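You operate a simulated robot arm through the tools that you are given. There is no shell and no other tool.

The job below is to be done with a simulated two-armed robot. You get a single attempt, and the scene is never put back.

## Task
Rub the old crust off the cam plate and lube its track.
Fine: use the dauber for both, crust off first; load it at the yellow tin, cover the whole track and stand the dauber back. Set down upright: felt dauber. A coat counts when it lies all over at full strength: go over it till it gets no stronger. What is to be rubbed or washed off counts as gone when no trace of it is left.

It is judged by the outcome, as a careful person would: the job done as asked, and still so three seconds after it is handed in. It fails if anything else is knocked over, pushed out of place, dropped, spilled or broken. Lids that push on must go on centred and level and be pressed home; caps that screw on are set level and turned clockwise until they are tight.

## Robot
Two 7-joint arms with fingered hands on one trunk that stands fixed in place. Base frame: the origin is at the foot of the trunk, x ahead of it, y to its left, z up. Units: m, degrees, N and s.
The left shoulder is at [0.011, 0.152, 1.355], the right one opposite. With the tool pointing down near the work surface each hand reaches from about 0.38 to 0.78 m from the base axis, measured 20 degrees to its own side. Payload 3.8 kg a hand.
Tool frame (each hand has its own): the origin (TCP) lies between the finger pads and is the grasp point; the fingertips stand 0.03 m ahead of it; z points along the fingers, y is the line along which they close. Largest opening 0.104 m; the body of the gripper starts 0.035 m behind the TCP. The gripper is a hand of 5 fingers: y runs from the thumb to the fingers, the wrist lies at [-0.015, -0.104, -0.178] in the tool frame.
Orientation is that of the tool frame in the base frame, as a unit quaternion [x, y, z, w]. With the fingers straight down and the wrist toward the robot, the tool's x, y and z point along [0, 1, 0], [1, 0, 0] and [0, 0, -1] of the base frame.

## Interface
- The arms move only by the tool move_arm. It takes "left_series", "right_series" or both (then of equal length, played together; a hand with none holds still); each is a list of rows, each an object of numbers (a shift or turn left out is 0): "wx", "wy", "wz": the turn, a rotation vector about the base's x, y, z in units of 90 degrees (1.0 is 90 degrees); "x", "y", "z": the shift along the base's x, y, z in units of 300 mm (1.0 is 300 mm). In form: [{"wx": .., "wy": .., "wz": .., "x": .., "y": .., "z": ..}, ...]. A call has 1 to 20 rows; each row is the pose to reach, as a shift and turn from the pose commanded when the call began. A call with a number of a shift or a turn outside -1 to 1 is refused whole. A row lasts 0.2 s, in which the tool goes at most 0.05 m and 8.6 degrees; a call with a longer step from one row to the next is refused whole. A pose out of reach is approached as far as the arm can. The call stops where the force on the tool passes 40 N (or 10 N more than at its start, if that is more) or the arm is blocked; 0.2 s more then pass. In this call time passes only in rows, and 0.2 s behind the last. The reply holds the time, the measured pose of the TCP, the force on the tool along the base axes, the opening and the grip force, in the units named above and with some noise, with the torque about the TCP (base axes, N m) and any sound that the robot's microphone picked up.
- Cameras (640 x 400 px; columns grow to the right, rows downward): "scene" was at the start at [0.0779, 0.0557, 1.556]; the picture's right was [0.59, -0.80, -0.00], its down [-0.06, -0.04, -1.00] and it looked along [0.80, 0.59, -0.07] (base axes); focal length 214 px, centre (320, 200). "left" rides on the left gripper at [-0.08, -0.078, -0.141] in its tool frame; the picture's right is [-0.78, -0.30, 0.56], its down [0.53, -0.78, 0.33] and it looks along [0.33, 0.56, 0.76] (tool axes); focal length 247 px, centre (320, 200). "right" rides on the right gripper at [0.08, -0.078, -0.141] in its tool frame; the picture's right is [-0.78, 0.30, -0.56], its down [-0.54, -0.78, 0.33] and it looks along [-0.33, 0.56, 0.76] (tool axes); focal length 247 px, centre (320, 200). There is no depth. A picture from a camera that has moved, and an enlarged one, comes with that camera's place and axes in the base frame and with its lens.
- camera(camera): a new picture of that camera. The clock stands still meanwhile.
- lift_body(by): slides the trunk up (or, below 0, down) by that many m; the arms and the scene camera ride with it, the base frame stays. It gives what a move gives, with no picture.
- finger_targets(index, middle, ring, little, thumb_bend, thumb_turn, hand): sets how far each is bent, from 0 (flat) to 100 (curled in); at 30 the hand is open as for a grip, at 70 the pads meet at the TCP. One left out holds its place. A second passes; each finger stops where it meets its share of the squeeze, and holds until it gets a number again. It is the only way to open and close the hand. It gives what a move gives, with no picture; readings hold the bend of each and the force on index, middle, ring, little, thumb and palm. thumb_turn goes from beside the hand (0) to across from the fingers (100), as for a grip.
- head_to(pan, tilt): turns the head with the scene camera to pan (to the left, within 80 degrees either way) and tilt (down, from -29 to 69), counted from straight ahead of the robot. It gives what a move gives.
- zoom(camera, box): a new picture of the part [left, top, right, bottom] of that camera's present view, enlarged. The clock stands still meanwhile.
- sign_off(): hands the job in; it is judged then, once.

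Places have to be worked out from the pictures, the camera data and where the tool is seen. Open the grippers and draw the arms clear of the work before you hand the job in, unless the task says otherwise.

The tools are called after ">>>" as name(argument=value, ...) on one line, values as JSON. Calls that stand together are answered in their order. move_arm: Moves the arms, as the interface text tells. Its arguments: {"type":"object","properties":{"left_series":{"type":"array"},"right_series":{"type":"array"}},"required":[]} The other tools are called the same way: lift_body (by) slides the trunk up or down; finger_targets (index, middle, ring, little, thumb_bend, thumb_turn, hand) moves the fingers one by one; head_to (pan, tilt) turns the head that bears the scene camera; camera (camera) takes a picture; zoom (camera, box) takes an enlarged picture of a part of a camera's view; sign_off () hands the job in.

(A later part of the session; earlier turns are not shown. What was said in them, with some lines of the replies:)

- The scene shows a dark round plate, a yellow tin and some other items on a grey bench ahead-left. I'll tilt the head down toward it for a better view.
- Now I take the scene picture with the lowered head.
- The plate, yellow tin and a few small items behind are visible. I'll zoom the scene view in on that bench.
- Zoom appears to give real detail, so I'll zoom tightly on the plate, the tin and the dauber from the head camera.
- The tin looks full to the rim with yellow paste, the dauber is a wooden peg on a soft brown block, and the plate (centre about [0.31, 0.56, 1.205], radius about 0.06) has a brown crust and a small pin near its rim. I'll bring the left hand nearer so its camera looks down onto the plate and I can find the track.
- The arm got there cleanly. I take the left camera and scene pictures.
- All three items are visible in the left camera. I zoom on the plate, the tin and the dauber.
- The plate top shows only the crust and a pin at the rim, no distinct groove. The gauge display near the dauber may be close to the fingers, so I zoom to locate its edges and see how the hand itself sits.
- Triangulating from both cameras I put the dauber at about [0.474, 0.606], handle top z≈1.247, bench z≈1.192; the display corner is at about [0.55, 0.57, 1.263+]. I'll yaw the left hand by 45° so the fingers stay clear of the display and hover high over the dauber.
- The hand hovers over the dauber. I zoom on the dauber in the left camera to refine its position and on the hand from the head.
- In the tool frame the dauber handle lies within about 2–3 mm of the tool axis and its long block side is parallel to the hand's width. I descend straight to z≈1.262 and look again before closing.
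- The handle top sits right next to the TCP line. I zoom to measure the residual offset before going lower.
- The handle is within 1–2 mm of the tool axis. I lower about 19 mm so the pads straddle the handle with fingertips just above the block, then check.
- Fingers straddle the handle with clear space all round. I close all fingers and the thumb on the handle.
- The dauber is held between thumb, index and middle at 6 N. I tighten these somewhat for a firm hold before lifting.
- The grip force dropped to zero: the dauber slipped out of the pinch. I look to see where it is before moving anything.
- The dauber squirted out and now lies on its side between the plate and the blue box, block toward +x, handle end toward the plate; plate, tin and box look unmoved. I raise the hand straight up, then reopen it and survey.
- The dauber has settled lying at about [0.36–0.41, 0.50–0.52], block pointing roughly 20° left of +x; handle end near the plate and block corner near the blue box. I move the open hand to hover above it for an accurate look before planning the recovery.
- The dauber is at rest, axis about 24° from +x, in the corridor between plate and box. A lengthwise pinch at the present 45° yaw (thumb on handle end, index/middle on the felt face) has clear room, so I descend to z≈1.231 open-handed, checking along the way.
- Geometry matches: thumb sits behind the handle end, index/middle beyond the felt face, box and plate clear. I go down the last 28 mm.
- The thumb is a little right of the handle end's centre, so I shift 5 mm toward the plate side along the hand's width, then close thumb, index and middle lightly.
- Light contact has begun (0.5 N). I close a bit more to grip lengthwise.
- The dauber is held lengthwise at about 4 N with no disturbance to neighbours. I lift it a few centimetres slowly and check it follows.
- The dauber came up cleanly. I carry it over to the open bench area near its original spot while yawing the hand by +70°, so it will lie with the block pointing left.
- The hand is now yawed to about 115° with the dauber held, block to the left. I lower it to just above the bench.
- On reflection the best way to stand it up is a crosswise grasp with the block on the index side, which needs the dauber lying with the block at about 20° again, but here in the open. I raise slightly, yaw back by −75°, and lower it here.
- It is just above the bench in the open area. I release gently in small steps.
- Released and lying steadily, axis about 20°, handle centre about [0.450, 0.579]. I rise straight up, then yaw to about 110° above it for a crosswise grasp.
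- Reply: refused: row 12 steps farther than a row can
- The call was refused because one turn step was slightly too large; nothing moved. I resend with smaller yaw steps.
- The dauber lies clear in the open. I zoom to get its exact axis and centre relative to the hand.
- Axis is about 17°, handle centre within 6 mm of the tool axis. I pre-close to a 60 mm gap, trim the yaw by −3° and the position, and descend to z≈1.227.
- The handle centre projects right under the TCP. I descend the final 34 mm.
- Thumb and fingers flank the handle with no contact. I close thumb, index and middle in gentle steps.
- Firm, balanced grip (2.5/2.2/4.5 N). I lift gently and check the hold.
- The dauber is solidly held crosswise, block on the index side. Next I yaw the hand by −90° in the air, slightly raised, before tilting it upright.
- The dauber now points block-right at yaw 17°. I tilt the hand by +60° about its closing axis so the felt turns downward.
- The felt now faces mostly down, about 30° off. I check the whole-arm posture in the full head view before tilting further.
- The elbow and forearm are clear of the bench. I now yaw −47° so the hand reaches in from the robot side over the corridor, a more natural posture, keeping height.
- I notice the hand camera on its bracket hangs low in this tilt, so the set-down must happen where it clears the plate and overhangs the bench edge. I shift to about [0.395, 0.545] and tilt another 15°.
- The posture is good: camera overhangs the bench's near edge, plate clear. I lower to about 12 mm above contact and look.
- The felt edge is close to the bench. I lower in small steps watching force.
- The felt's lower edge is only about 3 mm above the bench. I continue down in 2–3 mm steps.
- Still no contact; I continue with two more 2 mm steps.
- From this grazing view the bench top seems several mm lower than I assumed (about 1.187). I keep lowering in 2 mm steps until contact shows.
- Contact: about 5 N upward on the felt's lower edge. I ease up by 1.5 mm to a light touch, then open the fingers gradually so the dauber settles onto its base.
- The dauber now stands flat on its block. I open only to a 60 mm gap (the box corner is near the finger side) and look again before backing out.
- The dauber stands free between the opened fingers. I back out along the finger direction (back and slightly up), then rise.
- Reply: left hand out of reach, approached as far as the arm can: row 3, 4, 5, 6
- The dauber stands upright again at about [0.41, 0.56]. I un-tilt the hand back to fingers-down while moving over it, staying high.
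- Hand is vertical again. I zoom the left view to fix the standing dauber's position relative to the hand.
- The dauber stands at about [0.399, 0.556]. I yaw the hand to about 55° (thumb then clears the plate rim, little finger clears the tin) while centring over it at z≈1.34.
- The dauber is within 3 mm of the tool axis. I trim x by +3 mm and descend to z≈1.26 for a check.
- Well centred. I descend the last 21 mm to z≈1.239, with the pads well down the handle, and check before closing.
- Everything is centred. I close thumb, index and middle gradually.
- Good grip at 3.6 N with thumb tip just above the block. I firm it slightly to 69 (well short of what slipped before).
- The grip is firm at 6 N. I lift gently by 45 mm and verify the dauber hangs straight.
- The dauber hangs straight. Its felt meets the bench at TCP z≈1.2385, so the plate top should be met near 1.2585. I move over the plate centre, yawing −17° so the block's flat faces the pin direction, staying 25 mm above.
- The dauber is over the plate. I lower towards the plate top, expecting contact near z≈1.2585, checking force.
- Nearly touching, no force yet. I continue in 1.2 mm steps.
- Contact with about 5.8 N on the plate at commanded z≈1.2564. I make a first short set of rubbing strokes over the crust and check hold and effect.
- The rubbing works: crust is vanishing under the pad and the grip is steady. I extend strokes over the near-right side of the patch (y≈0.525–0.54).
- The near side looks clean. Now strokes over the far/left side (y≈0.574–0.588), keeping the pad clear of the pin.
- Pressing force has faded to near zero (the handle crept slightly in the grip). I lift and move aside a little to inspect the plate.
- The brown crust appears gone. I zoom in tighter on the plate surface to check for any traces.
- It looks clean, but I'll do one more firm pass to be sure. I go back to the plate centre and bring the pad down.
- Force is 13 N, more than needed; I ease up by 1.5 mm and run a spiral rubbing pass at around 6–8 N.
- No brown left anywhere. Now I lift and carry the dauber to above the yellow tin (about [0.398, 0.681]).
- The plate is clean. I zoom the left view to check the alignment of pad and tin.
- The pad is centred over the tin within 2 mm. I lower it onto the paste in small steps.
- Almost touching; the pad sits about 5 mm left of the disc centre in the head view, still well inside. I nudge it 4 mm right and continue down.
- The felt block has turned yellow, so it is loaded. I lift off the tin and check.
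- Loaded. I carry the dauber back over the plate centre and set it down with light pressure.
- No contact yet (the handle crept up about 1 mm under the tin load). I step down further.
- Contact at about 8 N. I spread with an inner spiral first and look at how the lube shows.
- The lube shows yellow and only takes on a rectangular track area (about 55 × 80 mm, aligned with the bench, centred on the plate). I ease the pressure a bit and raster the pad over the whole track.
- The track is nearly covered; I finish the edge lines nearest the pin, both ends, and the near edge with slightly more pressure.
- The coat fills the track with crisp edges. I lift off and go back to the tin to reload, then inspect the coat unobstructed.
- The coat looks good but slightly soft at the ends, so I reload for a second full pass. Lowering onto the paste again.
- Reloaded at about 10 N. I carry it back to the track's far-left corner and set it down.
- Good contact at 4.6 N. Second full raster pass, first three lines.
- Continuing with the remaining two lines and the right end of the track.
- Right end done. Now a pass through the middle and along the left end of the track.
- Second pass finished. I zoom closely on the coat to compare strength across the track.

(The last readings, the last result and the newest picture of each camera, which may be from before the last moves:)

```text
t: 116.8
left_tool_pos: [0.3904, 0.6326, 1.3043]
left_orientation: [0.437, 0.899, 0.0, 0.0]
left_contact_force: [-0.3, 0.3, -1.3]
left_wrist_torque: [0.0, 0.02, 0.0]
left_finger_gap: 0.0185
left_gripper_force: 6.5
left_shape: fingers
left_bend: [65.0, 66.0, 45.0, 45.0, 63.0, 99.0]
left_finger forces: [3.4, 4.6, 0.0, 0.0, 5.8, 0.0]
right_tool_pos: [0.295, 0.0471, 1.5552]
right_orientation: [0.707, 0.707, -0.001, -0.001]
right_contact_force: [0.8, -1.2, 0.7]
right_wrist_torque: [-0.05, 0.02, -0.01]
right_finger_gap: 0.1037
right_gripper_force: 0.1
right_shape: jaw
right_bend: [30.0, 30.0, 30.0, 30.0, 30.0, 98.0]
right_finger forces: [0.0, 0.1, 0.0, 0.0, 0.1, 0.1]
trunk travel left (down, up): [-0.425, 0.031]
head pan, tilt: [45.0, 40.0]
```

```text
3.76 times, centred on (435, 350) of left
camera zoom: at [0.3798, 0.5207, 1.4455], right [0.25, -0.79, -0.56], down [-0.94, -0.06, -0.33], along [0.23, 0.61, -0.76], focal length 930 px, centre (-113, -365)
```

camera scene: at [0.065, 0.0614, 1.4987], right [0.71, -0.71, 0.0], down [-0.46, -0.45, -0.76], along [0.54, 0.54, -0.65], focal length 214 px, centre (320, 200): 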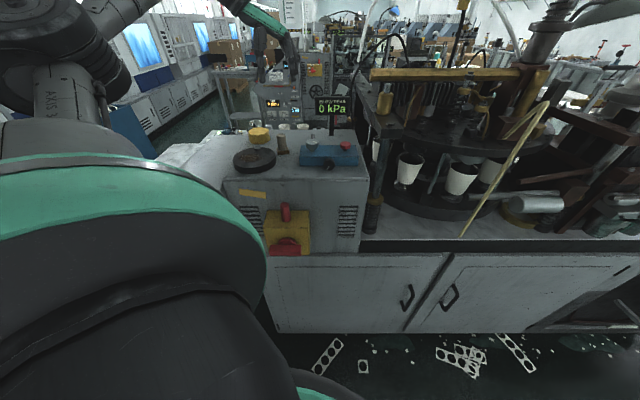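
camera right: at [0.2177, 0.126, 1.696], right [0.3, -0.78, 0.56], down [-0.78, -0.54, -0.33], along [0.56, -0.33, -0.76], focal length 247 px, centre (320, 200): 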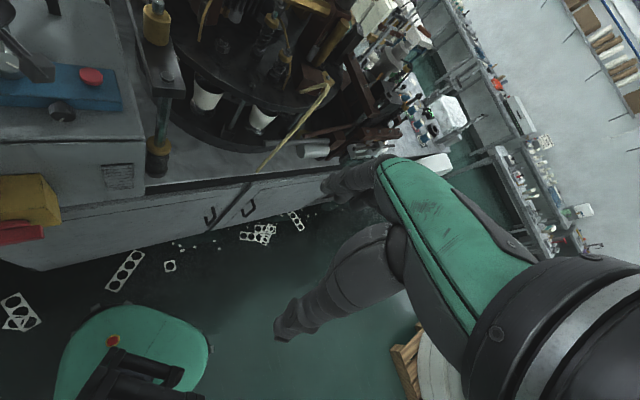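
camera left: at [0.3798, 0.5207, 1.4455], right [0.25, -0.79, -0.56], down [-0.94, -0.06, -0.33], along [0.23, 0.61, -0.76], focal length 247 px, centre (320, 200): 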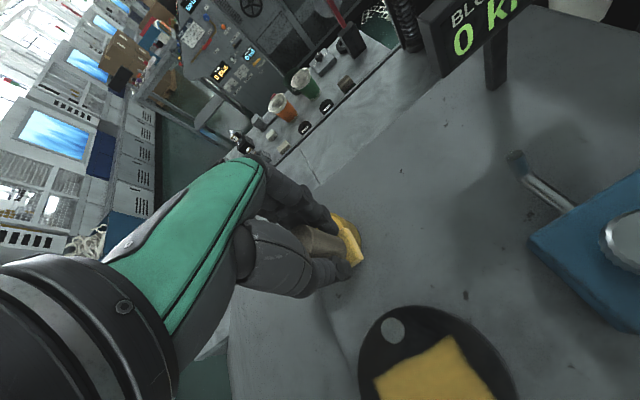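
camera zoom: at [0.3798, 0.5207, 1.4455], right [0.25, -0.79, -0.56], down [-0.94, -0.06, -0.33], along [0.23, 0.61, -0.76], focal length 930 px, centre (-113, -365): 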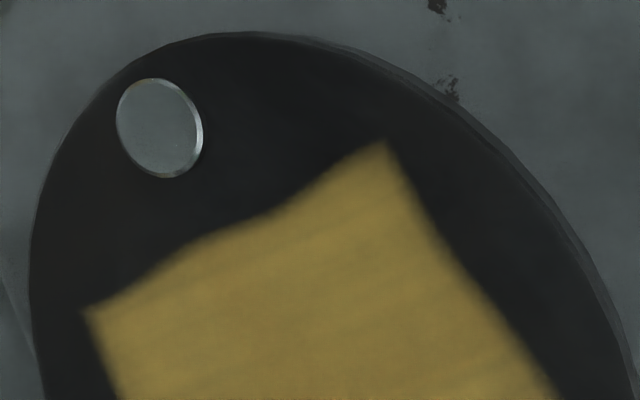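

The coat looks even with crisp edges. For certainty that it is at full strength I'll reload once more and do a third pass; moving to the tin and dabbing.

>>> move_arm(left_series=[{"x": 0.02, "y": 0.08}, {"x": 0.038, "y": 0.162}, {"x": 0.038, "y": 0.162, "z": -0.07}, {"x": 0.038, "y": 0.162, "z": -0.12}, {"x": 0.038, "y": 0.162, "z": -0.134}, {"x": 0.038, "y": 0.162, "z": -0.138}])

>>> zoom(camera="scene", box=[235, 105, 295, 150])

```text
t: 118.2
left_tool_pos: [0.4001, 0.6758, 1.2652]
left_orientation: [0.437, 0.899, 0.001, 0.001]
left_contact_force: [1.2, -0.9, 5.8]
left_wrist_torque: [0.12, -0.06, -0.04]
left_finger_gap: 0.0184
left_gripper_force: 10.4
left_shape: fingers
left_bend: [65.0, 66.0, 45.0, 45.0, 63.0, 99.0]
left_finger forces: [3.2, 10.4, 0.0, 0.0, 6.8, 0.0]
right_tool_pos: [0.2941, 0.0439, 1.5552]
right_orientation: [0.707, 0.707, 0.0, 0.001]
right_contact_force: [0.3, -0.5, -0.3]
right_wrist_torque: [-0.01, 0.0, -0.01]
right_finger_gap: 0.1038
right_gripper_force: 0.0
right_shape: jaw
right_bend: [30.0, 30.0, 30.0, 30.0, 30.0, 98.0]
right_finger forces: [0.1, 0.0, 0.1, 0.0, 0.0, 0.1]
trunk travel left (down, up): [-0.425, 0.031]
head pan, tilt: [45.0, 40.0]
```

```text
8.89 times, centred on (265, 128) of scene
camera zoom: at [0.0637, 0.0602, 1.4989], right [0.71, -0.71, 0.0], down [-0.46, -0.45, -0.77], along [0.54, 0.54, -0.64], focal length 1906 px, centre (809, 844)
```

zoom: 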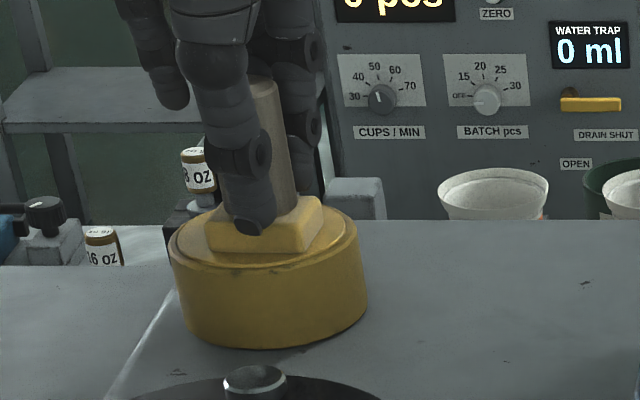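

Reloaded at about 6 N. I return to the track's right end for the third pass.

>>> move_arm(left_series=[{"z": 0.06}, {"z": 0.128}, {"z": 0.128, "x": -0.05, "y": -0.11}, {"z": 0.128, "x": -0.1, "y": -0.22}, {"z": 0.128, "x": -0.15, "y": -0.33}, {"z": 0.128, "x": -0.201, "y": -0.436}, {"z": 0.06, "x": -0.201, "y": -0.436}, {"z": 0.0, "x": -0.201, "y": -0.436}, {"z": -0.022, "x": -0.201, "y": -0.436}, {"z": -0.032, "x": -0.201, "y": -0.436}])

>>> zoom(camera="scene", box=[215, 100, 305, 170])

```text
t: 120.4
left_tool_pos: [0.34, 0.5453, 1.2548]
left_orientation: [0.437, 0.899, 0.002, 0.001]
left_contact_force: [1.0, -0.7, 7.3]
left_wrist_torque: [0.11, -0.05, -0.06]
left_finger_gap: 0.0184
left_gripper_force: 10.0
left_shape: fingers
left_bend: [65.0, 66.0, 45.0, 45.0, 63.0, 99.0]
left_finger forces: [3.4, 10.8, 0.0, 0.0, 6.5, 0.0]
right_tool_pos: [0.2945, 0.0444, 1.555]
right_orientation: [0.707, 0.707, 0.0, -0.001]
right_contact_force: [1.0, 0.7, -1.1]
right_wrist_torque: [0.01, 0.01, 0.0]
right_finger_gap: 0.1038
right_gripper_force: 0.0
right_shape: jaw
right_bend: [30.0, 30.0, 30.0, 30.0, 30.0, 98.0]
right_finger forces: [0.1, 0.0, 0.0, 0.1, 0.0, 0.0]
trunk travel left (down, up): [-0.425, 0.031]
head pan, tilt: [45.0, 40.0]
```

```text
5.71 times, centred on (260, 135) of scene
camera zoom: at [0.0639, 0.0601, 1.4989], right [0.71, -0.71, 0.0], down [-0.46, -0.45, -0.76], along [0.54, 0.54, -0.64], focal length 1226 px, centre (663, 571)
```

zoom: 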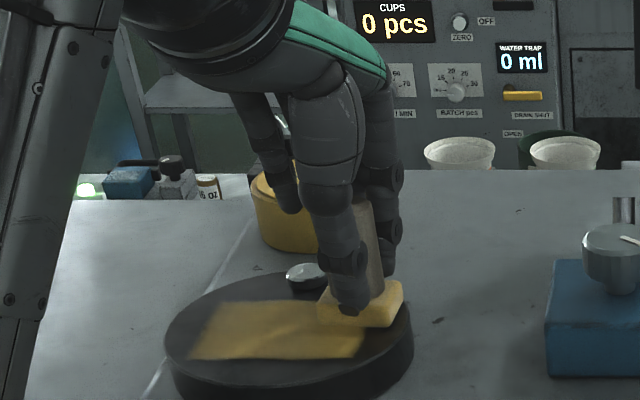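

Third pass, lines one to three.

>>> move_arm(left_series=[{"x": -0.028, "y": 0.029}, {"x": -0.056, "y": 0.058}, {"x": -0.083, "y": 0.086}, {"x": -0.111, "y": 0.115}, {"x": -0.139, "y": 0.144}, {"x": -0.167, "y": 0.173}, {"x": -0.193, "y": 0.147}, {"x": -0.165, "y": 0.119}, {"x": -0.138, "y": 0.09}, {"x": -0.11, "y": 0.061}, {"x": -0.082, "y": 0.032}, {"x": -0.054, "y": 0.003}, {"x": -0.026, "y": -0.025}, {"x": -0.053, "y": -0.051}, {"x": -0.081, "y": -0.022}, {"x": -0.108, "y": 0.007}, {"x": -0.136, "y": 0.036}, {"x": -0.164, "y": 0.064}, {"x": -0.192, "y": 0.093}, {"x": -0.22, "y": 0.122}])

>>> move_arm(left_series=[{"x": -0.026, "y": -0.026}, {"x": 0.002, "y": -0.055}, {"x": 0.03, "y": -0.084}, {"x": 0.057, "y": -0.112}, {"x": 0.085, "y": -0.141}, {"x": 0.113, "y": -0.17}, {"x": 0.141, "y": -0.199}, {"x": 0.117, "y": -0.222}, {"x": 0.089, "y": -0.193}, {"x": 0.061, "y": -0.164}, {"x": 0.034, "y": -0.136}, {"x": 0.006, "y": -0.107}, {"x": -0.022, "y": -0.078}, {"x": -0.05, "y": -0.049}, {"x": -0.026, "y": -0.026}, {"x": 0.0, "y": 0.0}, {"x": 0.026, "y": 0.026}, {"x": 0.05, "y": 0.05}])

>>> zoom(camera="scene", box=[215, 100, 305, 170])

```text
t: 124.6
left_tool_pos: [0.2755, 0.5826, 1.2547]
left_orientation: [0.438, 0.899, 0.001, 0.0]
left_contact_force: [1.6, -1.7, 7.9]
left_wrist_torque: [0.03, -0.11, -0.03]
left_finger_gap: 0.0187
left_gripper_force: 10.9
left_shape: fingers
left_bend: [65.0, 66.0, 45.0, 45.0, 63.0, 99.0]
left_finger forces: [3.3, 11.3, 0.0, 0.1, 7.4, 0.0]
right_tool_pos: [0.2941, 0.0447, 1.5549]
right_orientation: [0.707, 0.707, 0.0, 0.0]
right_contact_force: [-0.1, -0.2, 0.6]
right_wrist_torque: [0.01, 0.02, 0.01]
right_finger_gap: 0.1034
right_gripper_force: 0.0
right_shape: jaw
right_bend: [30.0, 30.0, 30.0, 30.0, 30.0, 98.0]
right_finger forces: [0.1, 0.0, 0.0, 0.1, 0.0, 0.0]
trunk travel left (down, up): [-0.425, 0.031]
head pan, tilt: [45.0, 40.0]
```

```text
t: 128.4
left_tool_pos: [0.29, 0.598, 1.2547]
left_orientation: [0.437, 0.9, 0.001, 0.0]
left_contact_force: [-1.8, -1.3, 4.7]
left_wrist_torque: [-0.02, 0.06, 0.0]
left_finger_gap: 0.0187
left_gripper_force: 9.5
left_shape: fingers
left_bend: [66.0, 67.0, 45.0, 45.0, 62.0, 99.0]
left_finger forces: [3.0, 9.5, 0.0, 0.1, 7.7, 0.0]
right_tool_pos: [0.2936, 0.0463, 1.5549]
right_orientation: [0.707, 0.707, 0.001, 0.0]
right_contact_force: [-0.6, 0.5, 0.8]
right_wrist_torque: [-0.02, -0.01, -0.01]
right_finger_gap: 0.1036
right_gripper_force: 0.0
right_shape: jaw
right_bend: [30.0, 30.0, 30.0, 30.0, 30.0, 98.0]
right_finger forces: [0.0, 0.0, 0.0, 0.1, 0.0, 0.0]
trunk travel left (down, up): [-0.425, 0.031]
head pan, tilt: [45.0, 40.0]
```

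```text
5.71 times, centred on (260, 135) of scene
camera zoom: at [0.0639, 0.0608, 1.4988], right [0.71, -0.71, 0.0], down [-0.46, -0.45, -0.76], along [0.54, 0.54, -0.64], focal length 1226 px, centre (663, 571)
```

zoom: 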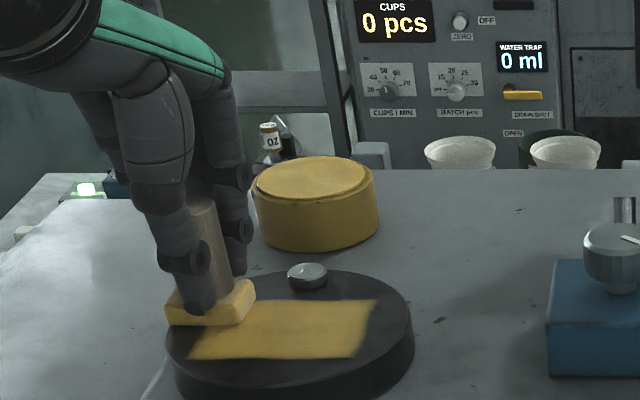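

Third pass done. I lift and move toward the dauber's original spot (about [0.4745, 0.605]), staying high, then inspect the coat.

>>> move_arm(left_series=[{"z": 0.06}, {"z": 0.13}, {"z": 0.18, "x": 0.09, "y": 0.0}, {"z": 0.2, "x": 0.2, "y": 0.005}, {"z": 0.2, "x": 0.32, "y": 0.01}, {"z": 0.2, "x": 0.44, "y": 0.015}, {"z": 0.2, "x": 0.55, "y": 0.018, "wz": 0.01}, {"z": 0.2, "x": 0.616, "y": 0.02, "wz": 0.02}])

>>> zoom(camera="scene", box=[230, 140, 280, 174])

>>> camera(camera="left")

>>> zoom(camera="scene", box=[245, 80, 345, 150])

```text
t: 130.2
left_tool_pos: [0.4757, 0.6048, 1.3149]
left_orientation: [0.422, 0.907, 0.0, 0.0]
left_contact_force: [0.6, -0.5, -0.1]
left_wrist_torque: [-0.02, -0.01, -0.03]
left_finger_gap: 0.0186
left_gripper_force: 6.9
left_shape: fingers
left_bend: [65.0, 66.0, 45.0, 45.0, 62.0, 99.0]
left_finger forces: [3.4, 4.7, 0.1, 0.1, 6.0, 0.1]
right_tool_pos: [0.2952, 0.0459, 1.5534]
right_orientation: [0.707, 0.707, -0.001, -0.001]
right_contact_force: [0.5, -0.3, -0.3]
right_wrist_torque: [-0.01, -0.01, -0.01]
right_finger_gap: 0.1036
right_gripper_force: 0.0
right_shape: jaw
right_bend: [30.0, 30.0, 30.0, 30.0, 30.0, 98.0]
right_finger forces: [0.1, 0.1, 0.0, 0.0, 0.1, 0.1]
trunk travel left (down, up): [-0.425, 0.031]
head pan, tilt: [45.0, 40.0]
```

```text
11.76 times, centred on (255, 157) of scene
camera zoom: at [0.0654, 0.0612, 1.4987], right [0.71, -0.71, 0.0], down [-0.46, -0.45, -0.76], along [0.54, 0.54, -0.65], focal length 2523 px, centre (1085, 706)
```

zoom: 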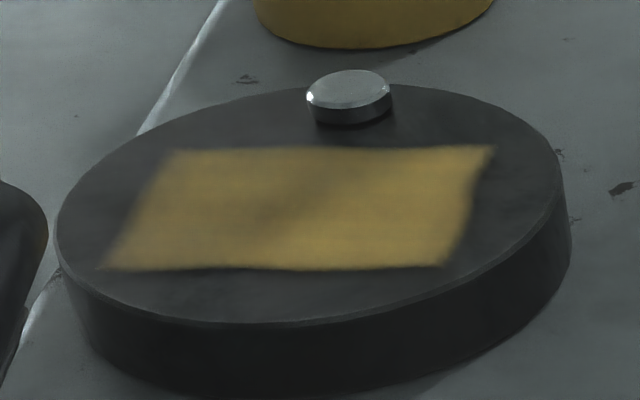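

```text
taken
camera left: at [0.4688, 0.493, 1.455], right [0.27, -0.78, -0.56], down [-0.94, -0.09, -0.33], along [0.21, 0.61, -0.76], focal length 247 px, centre (320, 200)
```

left: 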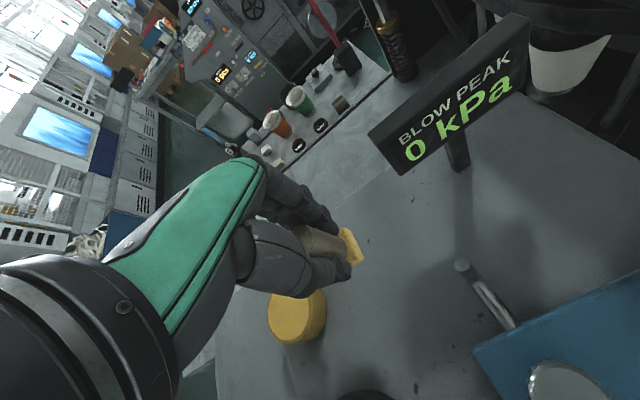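

```text
5.71 times, centred on (295, 115) of scene
camera zoom: at [0.0654, 0.0612, 1.4987], right [0.71, -0.71, 0.0], down [-0.46, -0.45, -0.76], along [0.54, 0.54, -0.65], focal length 1226 px, centre (463, 686)
```

zoom: 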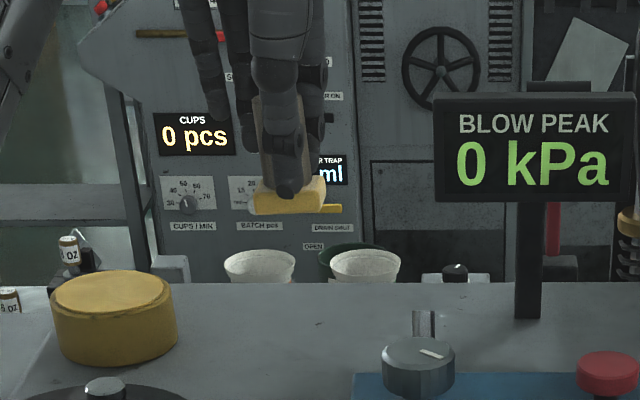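

The coat is unchanged in strength (the darker diagonal is the forearm's shadow), so it is saturated. I lower the dauber at its original place to just above the bench.

>>> move_arm(left_series=[{"z": -0.08}, {"z": -0.16}, {"z": -0.22}, {"z": -0.25}])

>>> zoom(camera="scene", box=[265, 95, 325, 145])

>>> zoom(camera="left", box=[230, 150, 430, 330])

```text
t: 131.2
left_tool_pos: [0.4751, 0.6043, 1.239]
left_orientation: [0.423, 0.906, 0.0, 0.001]
left_contact_force: [0.3, 0.1, -0.9]
left_wrist_torque: [0.0, -0.02, 0.0]
left_finger_gap: 0.0184
left_gripper_force: 6.9
left_shape: fingers
left_bend: [65.0, 66.0, 45.0, 45.0, 62.0, 99.0]
left_finger forces: [3.4, 4.7, 0.0, 0.1, 5.9, 0.1]
right_tool_pos: [0.2933, 0.0456, 1.5552]
right_orientation: [0.707, 0.707, 0.0, 0.0]
right_contact_force: [-0.2, -0.1, 0.3]
right_wrist_torque: [0.0, 0.0, 0.01]
right_finger_gap: 0.1035
right_gripper_force: 0.1
right_shape: jaw
right_bend: [30.0, 30.0, 30.0, 30.0, 30.0, 98.0]
right_finger forces: [0.1, 0.0, 0.0, 0.0, 0.0, 0.0]
trunk travel left (down, up): [-0.425, 0.031]
head pan, tilt: [45.0, 40.0]
```

```text
8.00 times, centred on (295, 120) of scene
camera zoom: at [0.064, 0.0615, 1.4988], right [0.71, -0.71, 0.0], down [-0.46, -0.45, -0.76], along [0.54, 0.54, -0.64], focal length 1716 px, centre (520, 840)
```

zoom: 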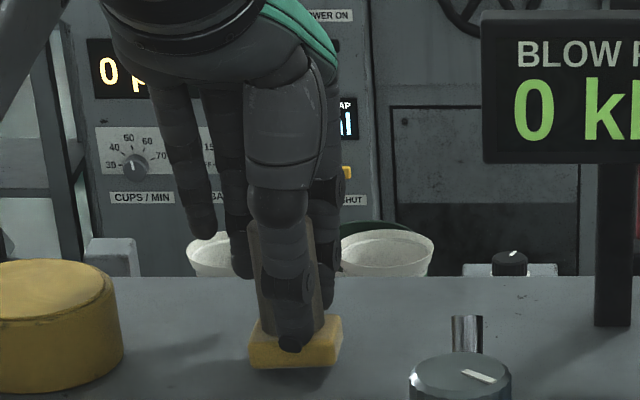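

```text
2.22 times, centred on (330, 240) of left
camera zoom: at [0.4673, 0.4929, 1.3795], right [0.27, -0.79, -0.56], down [-0.94, -0.09, -0.33], along [0.21, 0.61, -0.76], focal length 549 px, centre (298, 111)
```

zoom: 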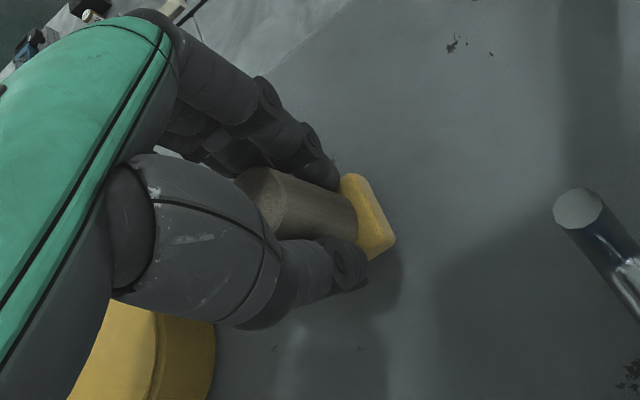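

Position matches the original within 1–2 mm. I lower in small steps until the block rests on the bench.

>>> move_arm(left_series=[{"z": -0.005}])

>>> move_arm(left_series=[{"z": -0.004}])

>>> move_arm(left_series=[{"z": -0.003}])

```text
t: 131.6
left_tool_pos: [0.475, 0.6058, 1.238]
left_orientation: [0.423, 0.906, 0.0, 0.0]
left_contact_force: [0.0, 0.9, 0.1]
left_wrist_torque: [-0.01, 0.01, 0.01]
left_finger_gap: 0.0182
left_gripper_force: 6.5
left_shape: fingers
left_bend: [65.0, 66.0, 45.0, 45.0, 62.0, 99.0]
left_finger forces: [3.4, 4.7, 0.1, 0.1, 5.9, 0.0]
right_tool_pos: [0.2946, 0.0463, 1.5542]
right_orientation: [0.707, 0.707, 0.0, -0.001]
right_contact_force: [0.6, -0.4, 1.0]
right_wrist_torque: [0.02, -0.01, 0.0]
right_finger_gap: 0.1036
right_gripper_force: 0.1
right_shape: jaw
right_bend: [30.0, 30.0, 30.0, 30.0, 30.0, 98.0]
right_finger forces: [0.0, 0.0, 0.0, 0.0, 0.0, 0.1]
trunk travel left (down, up): [-0.425, 0.031]
head pan, tilt: [45.0, 40.0]
```

```text
t: 132.0
left_tool_pos: [0.4743, 0.6041, 1.2353]
left_orientation: [0.422, 0.906, 0.0, 0.0]
left_contact_force: [0.1, 0.4, -0.2]
left_wrist_torque: [0.0, 0.03, 0.0]
left_finger_gap: 0.0183
left_gripper_force: 7.0
left_shape: fingers
left_bend: [65.0, 66.0, 45.0, 45.0, 62.0, 99.0]
left_finger forces: [3.4, 4.6, 0.0, 0.0, 5.9, 0.1]
right_tool_pos: [0.2943, 0.046, 1.5551]
right_orientation: [0.707, 0.707, 0.0, 0.0]
right_contact_force: [-0.1, -0.1, -0.1]
right_wrist_torque: [-0.03, 0.0, 0.0]
right_finger_gap: 0.1034
right_gripper_force: 0.0
right_shape: jaw
right_bend: [30.0, 30.0, 30.0, 30.0, 30.0, 98.0]
right_finger forces: [0.0, 0.0, 0.0, 0.0, 0.0, 0.0]
trunk travel left (down, up): [-0.425, 0.031]
head pan, tilt: [45.0, 40.0]
```

```text
t: 132.4
left_tool_pos: [0.4752, 0.6045, 1.2359]
left_orientation: [0.422, 0.907, -0.001, 0.0]
left_contact_force: [0.1, -0.1, 0.0]
left_wrist_torque: [0.0, 0.03, 0.02]
left_finger_gap: 0.0183
left_gripper_force: 7.3
left_shape: fingers
left_bend: [65.0, 66.0, 45.0, 45.0, 62.0, 99.0]
left_finger forces: [3.4, 4.8, 0.1, 0.0, 5.9, 0.0]
right_tool_pos: [0.2957, 0.0448, 1.5556]
right_orientation: [0.707, 0.707, 0.0, 0.0]
right_contact_force: [-0.4, 0.1, 0.0]
right_wrist_torque: [0.04, 0.0, 0.03]
right_finger_gap: 0.1038
right_gripper_force: 0.1
right_shape: jaw
right_bend: [30.0, 30.0, 30.0, 30.0, 30.0, 98.0]
right_finger forces: [0.1, 0.0, 0.0, 0.0, 0.0, 0.0]
trunk travel left (down, up): [-0.425, 0.031]
head pan, tilt: [45.0, 40.0]
```

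No contact yet at commanded z≈1.235; I continue in 0.9 mm steps.

>>> move_arm(left_series=[{"z": -0.003}])

>>> move_arm(left_series=[{"z": -0.003}])

>>> zoom(camera="scene", box=[265, 95, 325, 145])

```text
t: 132.8
left_tool_pos: [0.4747, 0.6026, 1.2347]
left_orientation: [0.424, 0.906, 0.0, 0.0]
left_contact_force: [0.2, -0.3, 1.5]
left_wrist_torque: [0.05, -0.04, 0.03]
left_finger_gap: 0.0183
left_gripper_force: 8.1
left_shape: fingers
left_bend: [65.0, 66.0, 45.0, 45.0, 62.0, 99.0]
left_finger forces: [3.6, 6.7, 0.1, 0.0, 6.0, 0.0]
right_tool_pos: [0.2946, 0.0457, 1.555]
right_orientation: [0.707, 0.708, 0.0, 0.0]
right_contact_force: [0.8, -0.6, 0.4]
right_wrist_torque: [-0.01, -0.04, 0.0]
right_finger_gap: 0.1034
right_gripper_force: 0.1
right_shape: jaw
right_bend: [30.0, 30.0, 30.0, 30.0, 30.0, 98.0]
right_finger forces: [0.0, 0.0, 0.0, 0.0, 0.0, 0.1]
trunk travel left (down, up): [-0.425, 0.031]
head pan, tilt: [45.0, 40.0]
```

```text
t: 133.2
left_tool_pos: [0.4743, 0.6041, 1.2341]
left_orientation: [0.423, 0.906, 0.0, 0.001]
left_contact_force: [-0.1, 0.4, 3.3]
left_wrist_torque: [0.07, -0.06, 0.03]
left_finger_gap: 0.0184
left_gripper_force: 8.4
left_shape: fingers
left_bend: [65.0, 66.0, 45.0, 45.0, 62.0, 99.0]
left_finger forces: [3.6, 7.8, 0.1, 0.0, 6.2, 0.0]
right_tool_pos: [0.295, 0.0457, 1.5554]
right_orientation: [0.707, 0.708, 0.001, 0.0]
right_contact_force: [-0.9, -0.4, 0.3]
right_wrist_torque: [0.0, -0.01, 0.0]
right_finger_gap: 0.1036
right_gripper_force: 0.0
right_shape: jaw
right_bend: [30.0, 30.0, 30.0, 30.0, 30.0, 98.0]
right_finger forces: [0.0, 0.0, 0.1, 0.1, 0.0, 0.0]
trunk travel left (down, up): [-0.425, 0.031]
head pan, tilt: [45.0, 40.0]
```

```text
8.00 times, centred on (295, 120) of scene
camera zoom: at [0.0642, 0.0607, 1.4988], right [0.71, -0.71, 0.0], down [-0.46, -0.45, -0.76], along [0.54, 0.54, -0.64], focal length 1716 px, centre (520, 840)
```

zoom: 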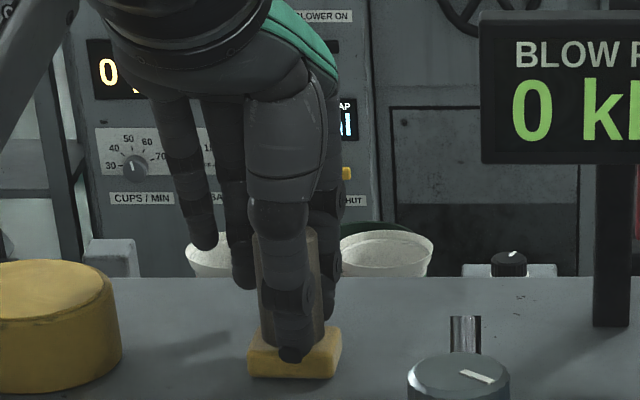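

The block rests on the bench with 3 N. I relieve most of the load, then open the fingers gradually.

>>> move_arm(left_series=[{"z": 0.002}])

>>> finger_targets(hand="left", index=60, middle=60, thumb_bend=58)

>>> zoom(camera="scene", box=[265, 95, 325, 145])

>>> zoom(camera="left", box=[230, 150, 430, 330])

```text
t: 133.6
left_tool_pos: [0.4749, 0.6031, 1.2334]
left_orientation: [0.424, 0.906, 0.0, 0.0]
left_contact_force: [0.6, -1.1, 3.8]
left_wrist_torque: [0.07, -0.04, -0.02]
left_finger_gap: 0.0183
left_gripper_force: 9.0
left_shape: fingers
left_bend: [65.0, 66.0, 45.0, 45.0, 62.0, 99.0]
left_finger forces: [3.6, 8.1, 0.0, 0.0, 6.2, 0.1]
right_tool_pos: [0.2947, 0.0446, 1.5543]
right_orientation: [0.707, 0.707, 0.0, -0.001]
right_contact_force: [-0.3, 0.1, -0.3]
right_wrist_torque: [-0.01, -0.02, 0.01]
right_finger_gap: 0.1039
right_gripper_force: 0.0
right_shape: jaw
right_bend: [30.0, 30.0, 30.0, 30.0, 30.0, 98.0]
right_finger forces: [0.1, 0.0, 0.1, 0.0, 0.1, 0.0]
trunk travel left (down, up): [-0.425, 0.031]
head pan, tilt: [45.0, 40.0]
```

```text
t: 134.6
left_tool_pos: [0.475, 0.6043, 1.2347]
left_orientation: [0.424, 0.906, -0.001, 0.001]
left_contact_force: [0.2, 0.3, -0.3]
left_wrist_torque: [0.0, -0.01, -0.01]
left_finger_gap: 0.0294
left_gripper_force: 0.1
left_shape: fingers
left_bend: [60.0, 60.0, 45.0, 45.0, 57.0, 99.0]
left_finger forces: [0.0, 0.1, 0.1, 0.1, 0.1, 0.0]
right_tool_pos: [0.2964, 0.0463, 1.5555]
right_orientation: [0.707, 0.707, 0.001, 0.0]
right_contact_force: [0.1, 0.2, -0.3]
right_wrist_torque: [-0.03, 0.01, 0.0]
right_finger_gap: 0.1035
right_gripper_force: 0.0
right_shape: jaw
right_bend: [30.0, 30.0, 30.0, 30.0, 30.0, 98.0]
right_finger forces: [0.1, 0.1, 0.1, 0.0, 0.0, 0.1]
trunk travel left (down, up): [-0.425, 0.031]
head pan, tilt: [45.0, 40.0]
```

```text
8.00 times, centred on (295, 120) of scene
camera zoom: at [0.0642, 0.0615, 1.4988], right [0.71, -0.71, 0.0], down [-0.46, -0.45, -0.76], along [0.54, 0.54, -0.64], focal length 1716 px, centre (520, 840)
```

zoom: 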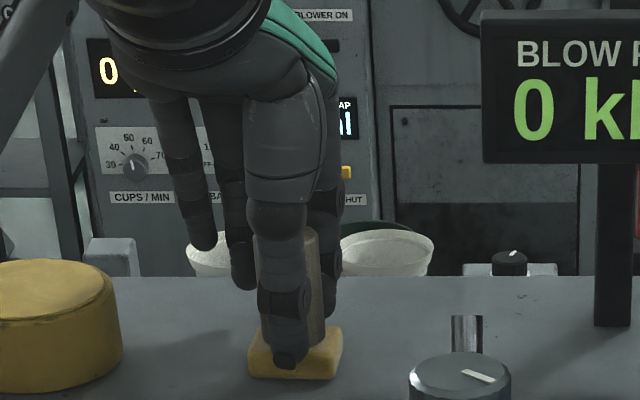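

```text
2.22 times, centred on (330, 240) of left
camera zoom: at [0.467, 0.4931, 1.3748], right [0.27, -0.79, -0.56], down [-0.94, -0.09, -0.33], along [0.21, 0.61, -0.76], focal length 549 px, centre (298, 111)
```

zoom: 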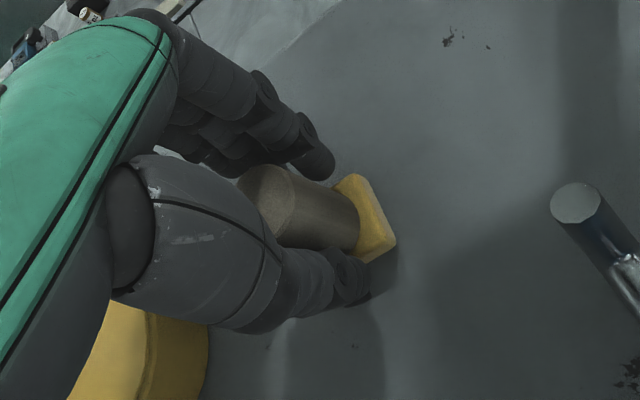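

It stands free and upright, within 2 mm of the original spot. I open wider and then rise straight up.

>>> finger_targets(hand="left", index=44, middle=44, thumb_bend=42)

>>> move_arm(left_series=[{"z": 0.04}, {"z": 0.12}, {"z": 0.24}, {"z": 0.38}, {"z": 0.5}])

>>> zoom(camera="scene", box=[225, 90, 345, 170])

>>> camera(camera="left")

```text
t: 135.6
left_tool_pos: [0.474, 0.6044, 1.2337]
left_orientation: [0.424, 0.906, 0.0, 0.0]
left_contact_force: [-0.9, 0.2, 0.3]
left_wrist_torque: [0.01, -0.03, 0.0]
left_finger_gap: 0.0696
left_gripper_force: 0.1
left_shape: fingers
left_bend: [44.0, 44.0, 45.0, 45.0, 42.0, 97.0]
left_finger forces: [0.0, 0.0, 0.0, 0.0, 0.0, 0.1]
right_tool_pos: [0.2946, 0.0462, 1.5547]
right_orientation: [0.707, 0.707, 0.0, 0.0]
right_contact_force: [0.6, 0.0, 0.0]
right_wrist_torque: [-0.05, -0.01, -0.01]
right_finger_gap: 0.1035
right_gripper_force: 0.1
right_shape: jaw
right_bend: [30.0, 30.0, 30.0, 30.0, 30.0, 98.0]
right_finger forces: [0.0, 0.1, 0.1, 0.0, 0.0, 0.0]
trunk travel left (down, up): [-0.425, 0.031]
head pan, tilt: [45.0, 40.0]
```

```text
t: 136.8
left_tool_pos: [0.4737, 0.6033, 1.3815]
left_orientation: [0.424, 0.906, 0.0, 0.0]
left_contact_force: [-0.1, -0.2, 0.5]
left_wrist_torque: [-0.02, 0.0, 0.0]
left_finger_gap: 0.0697
left_gripper_force: 0.1
left_shape: fingers
left_bend: [44.0, 44.0, 45.0, 45.0, 42.0, 97.0]
left_finger forces: [0.0, 0.0, 0.0, 0.1, 0.0, 0.0]
right_tool_pos: [0.2939, 0.0447, 1.555]
right_orientation: [0.707, 0.707, 0.0, 0.0]
right_contact_force: [0.5, -0.7, -0.5]
right_wrist_torque: [0.01, 0.02, 0.02]
right_finger_gap: 0.1037
right_gripper_force: 0.2
right_shape: jaw
right_bend: [30.0, 30.0, 30.0, 30.0, 30.0, 98.0]
right_finger forces: [0.0, 0.0, 0.0, 0.1, 0.0, 0.1]
trunk travel left (down, up): [-0.425, 0.031]
head pan, tilt: [45.0, 40.0]
```

```text
5.00 times, centred on (285, 130) of scene
camera zoom: at [0.0642, 0.0606, 1.4988], right [0.71, -0.71, 0.0], down [-0.46, -0.45, -0.76], along [0.54, 0.54, -0.64], focal length 1072 px, centre (495, 550)
```

zoom: 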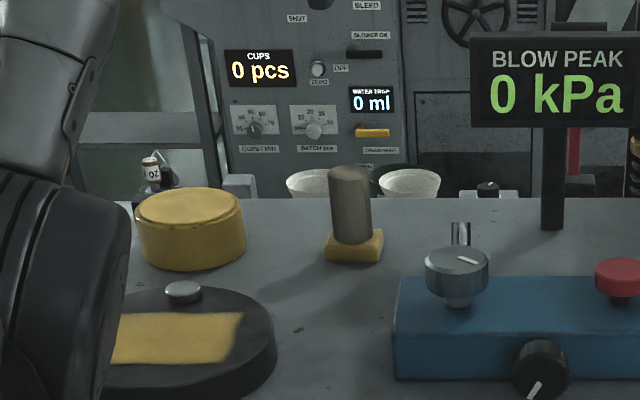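

```text
taken
camera left: at [0.4671, 0.4915, 1.5225], right [0.27, -0.79, -0.56], down [-0.94, -0.09, -0.33], along [0.21, 0.61, -0.76], focal length 247 px, centre (320, 200)
```

left: 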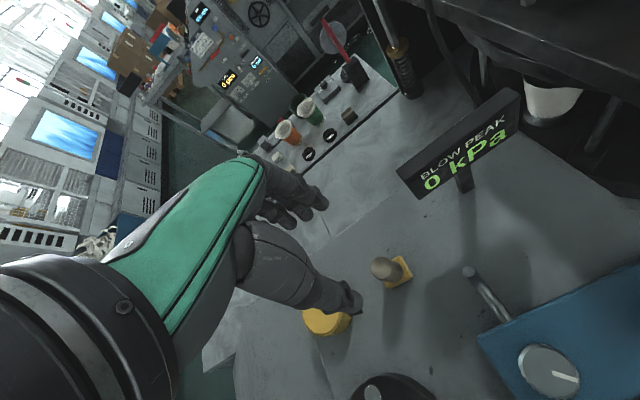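

The dauber stands upright in its place. I withdraw the left arm up and back to its starting pose, clear of the work.

>>> move_arm(left_series=[{"z": 0.12}, {"z": 0.24, "x": -0.02, "y": -0.04}, {"z": 0.35, "x": -0.06, "y": -0.12, "wz": -0.07}, {"z": 0.42, "x": -0.1, "y": -0.21, "wz": -0.15}, {"z": 0.45, "x": -0.15, "y": -0.31, "wz": -0.23}, {"z": 0.457, "x": -0.2, "y": -0.41, "wz": -0.31}, {"z": 0.457, "x": -0.24, "y": -0.5, "wz": -0.39}, {"z": 0.457, "x": -0.24, "y": -0.516, "wz": -0.444}])

>>> finger_targets(hand="left", index=30, middle=30, ring=30, little=30, thumb_bend=30, thumb_turn=98)

>>> zoom(camera="scene", box=[210, 100, 370, 200])

>>> zoom(camera="scene", box=[274, 118, 314, 143])

>>> zoom(camera="scene", box=[230, 140, 280, 174])

>>> camera(camera="left")

```text
t: 138.6
left_tool_pos: [0.4015, 0.4504, 1.5212]
left_orientation: [0.708, 0.707, 0.0, 0.001]
left_contact_force: [0.7, 1.2, 0.1]
left_wrist_torque: [0.0, 0.0, 0.0]
left_finger_gap: 0.07
left_gripper_force: 0.1
left_shape: fingers
left_bend: [44.0, 44.0, 45.0, 45.0, 42.0, 97.0]
left_finger forces: [0.1, 0.0, 0.0, 0.1, 0.1, 0.0]
right_tool_pos: [0.2944, 0.0462, 1.5553]
right_orientation: [0.707, 0.707, 0.0, -0.001]
right_contact_force: [0.5, -0.6, -0.8]
right_wrist_torque: [0.0, -0.01, 0.02]
right_finger_gap: 0.1036
right_gripper_force: 0.1
right_shape: jaw
right_bend: [30.0, 30.0, 30.0, 30.0, 30.0, 98.0]
right_finger forces: [0.1, 0.0, 0.1, 0.0, 0.1, 0.0]
trunk travel left (down, up): [-0.425, 0.031]
head pan, tilt: [45.0, 40.0]
```

```text
t: 139.6
left_tool_pos: [0.4019, 0.4502, 1.5197]
left_orientation: [0.707, 0.707, 0.0, 0.0]
left_contact_force: [-0.3, -0.4, -0.3]
left_wrist_torque: [-0.01, -0.03, -0.01]
left_finger_gap: 0.1029
left_gripper_force: 0.1
left_shape: fingers
left_bend: [30.0, 30.0, 30.0, 30.0, 30.0, 96.0]
left_finger forces: [0.0, 0.0, 0.0, 0.0, 0.0, 0.1]
right_tool_pos: [0.2946, 0.0466, 1.5546]
right_orientation: [0.707, 0.707, 0.0, -0.001]
right_contact_force: [0.3, -0.7, -0.6]
right_wrist_torque: [-0.06, -0.01, 0.0]
right_finger_gap: 0.1036
right_gripper_force: 0.1
right_shape: jaw
right_bend: [30.0, 30.0, 30.0, 30.0, 30.0, 98.0]
right_finger forces: [0.0, 0.0, 0.1, 0.0, 0.1, 0.1]
trunk travel left (down, up): [-0.425, 0.031]
head pan, tilt: [45.0, 40.0]
```

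```text
4.00 times, centred on (290, 150) of scene
camera zoom: at [0.0642, 0.0613, 1.4988], right [0.71, -0.71, 0.0], down [-0.46, -0.45, -0.76], along [0.54, 0.54, -0.64], focal length 858 px, centre (440, 400)
```

zoom: 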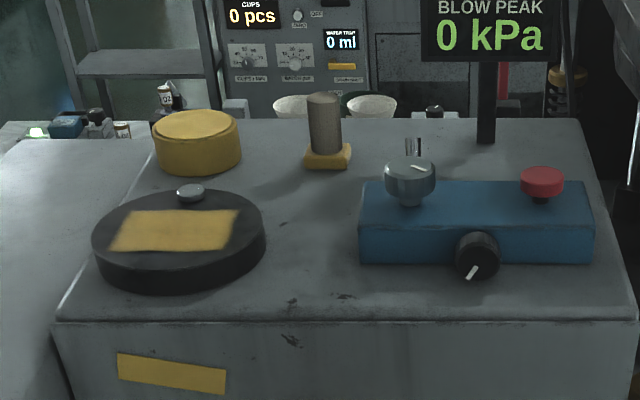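

```text
16.00 times, centred on (294, 130) of scene
camera zoom: at [0.0642, 0.0613, 1.4988], right [0.71, -0.71, 0.0], down [-0.46, -0.45, -0.76], along [0.54, 0.54, -0.64], focal length 3432 px, centre (736, 1312)
```

zoom: 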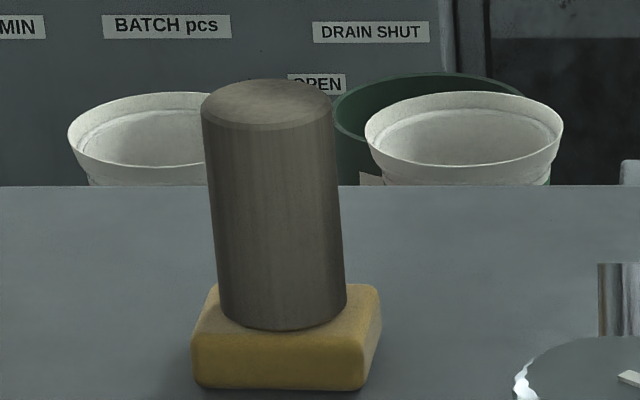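

```text
11.76 times, centred on (255, 157) of scene
camera zoom: at [0.0642, 0.0613, 1.4988], right [0.71, -0.71, 0.0], down [-0.46, -0.45, -0.76], along [0.54, 0.54, -0.64], focal length 2523 px, centre (1085, 706)
```

zoom: 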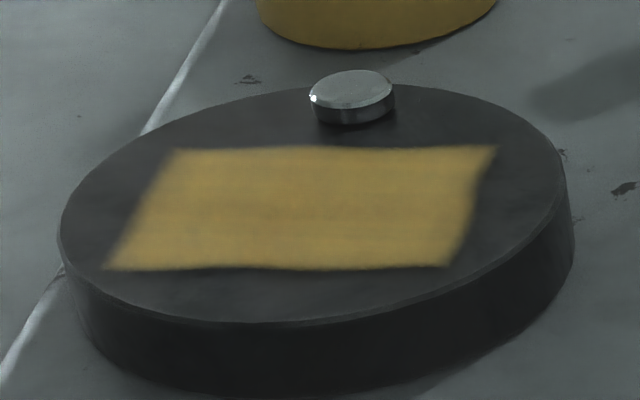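

```text
taken
camera left: at [0.3254, 0.3707, 1.662], right [-0.3, -0.78, -0.56], down [-0.78, 0.53, -0.33], along [0.56, 0.33, -0.76], focal length 247 px, centre (320, 200)
```

left: 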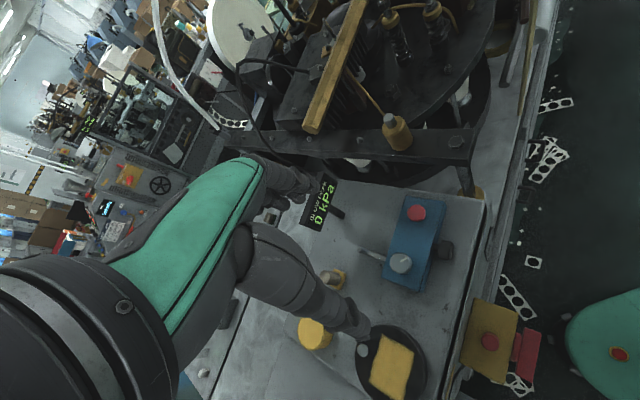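

The coat is even and unchanged over the last two passes. The crust is gone, the dauber stands upright at its place, and the plate, tin, pin, box and display are at their original pixels. The hands are open and clear, so I hand the job in.

>>> sign_off()

```text
The job is handed in.
```

The crust is off the cam plate and its track is lubed. The dauber stands upright back where it was, within about 2 mm. I handed the job in with both hands open and clear; no verdict came back.

**Dauber fell once:** on the first grasp I squeezed too hard and the dauber popped out of the fingers. It fell onto its side on the bench, between the plate and the blue box. I picked it up and stood it upright again before doing any of the work. It's the dauber itself rather than "anything else", but a strict reading of "dropped" or "knocked over" could still count it against the job.

- **Crust:** I rubbed it off with the dry felt, then went over the plate again. No brown showed in close views before I loaded any lube.
- **Lube:** I loaded the dauber at the yellow tin three times and made three full passes. The lube only took on a rectangle about 55 × 80 mm in the middle of the plate, which I took to be the track. It looks even to the edges, and the second and third passes made no visible difference.
- **Everything else:** the plate, the pin on its rim, the tin, the blue box and the display show no visible shift in the head camera compared with the start. The felt still holds lube where the dauber stands on the bench.
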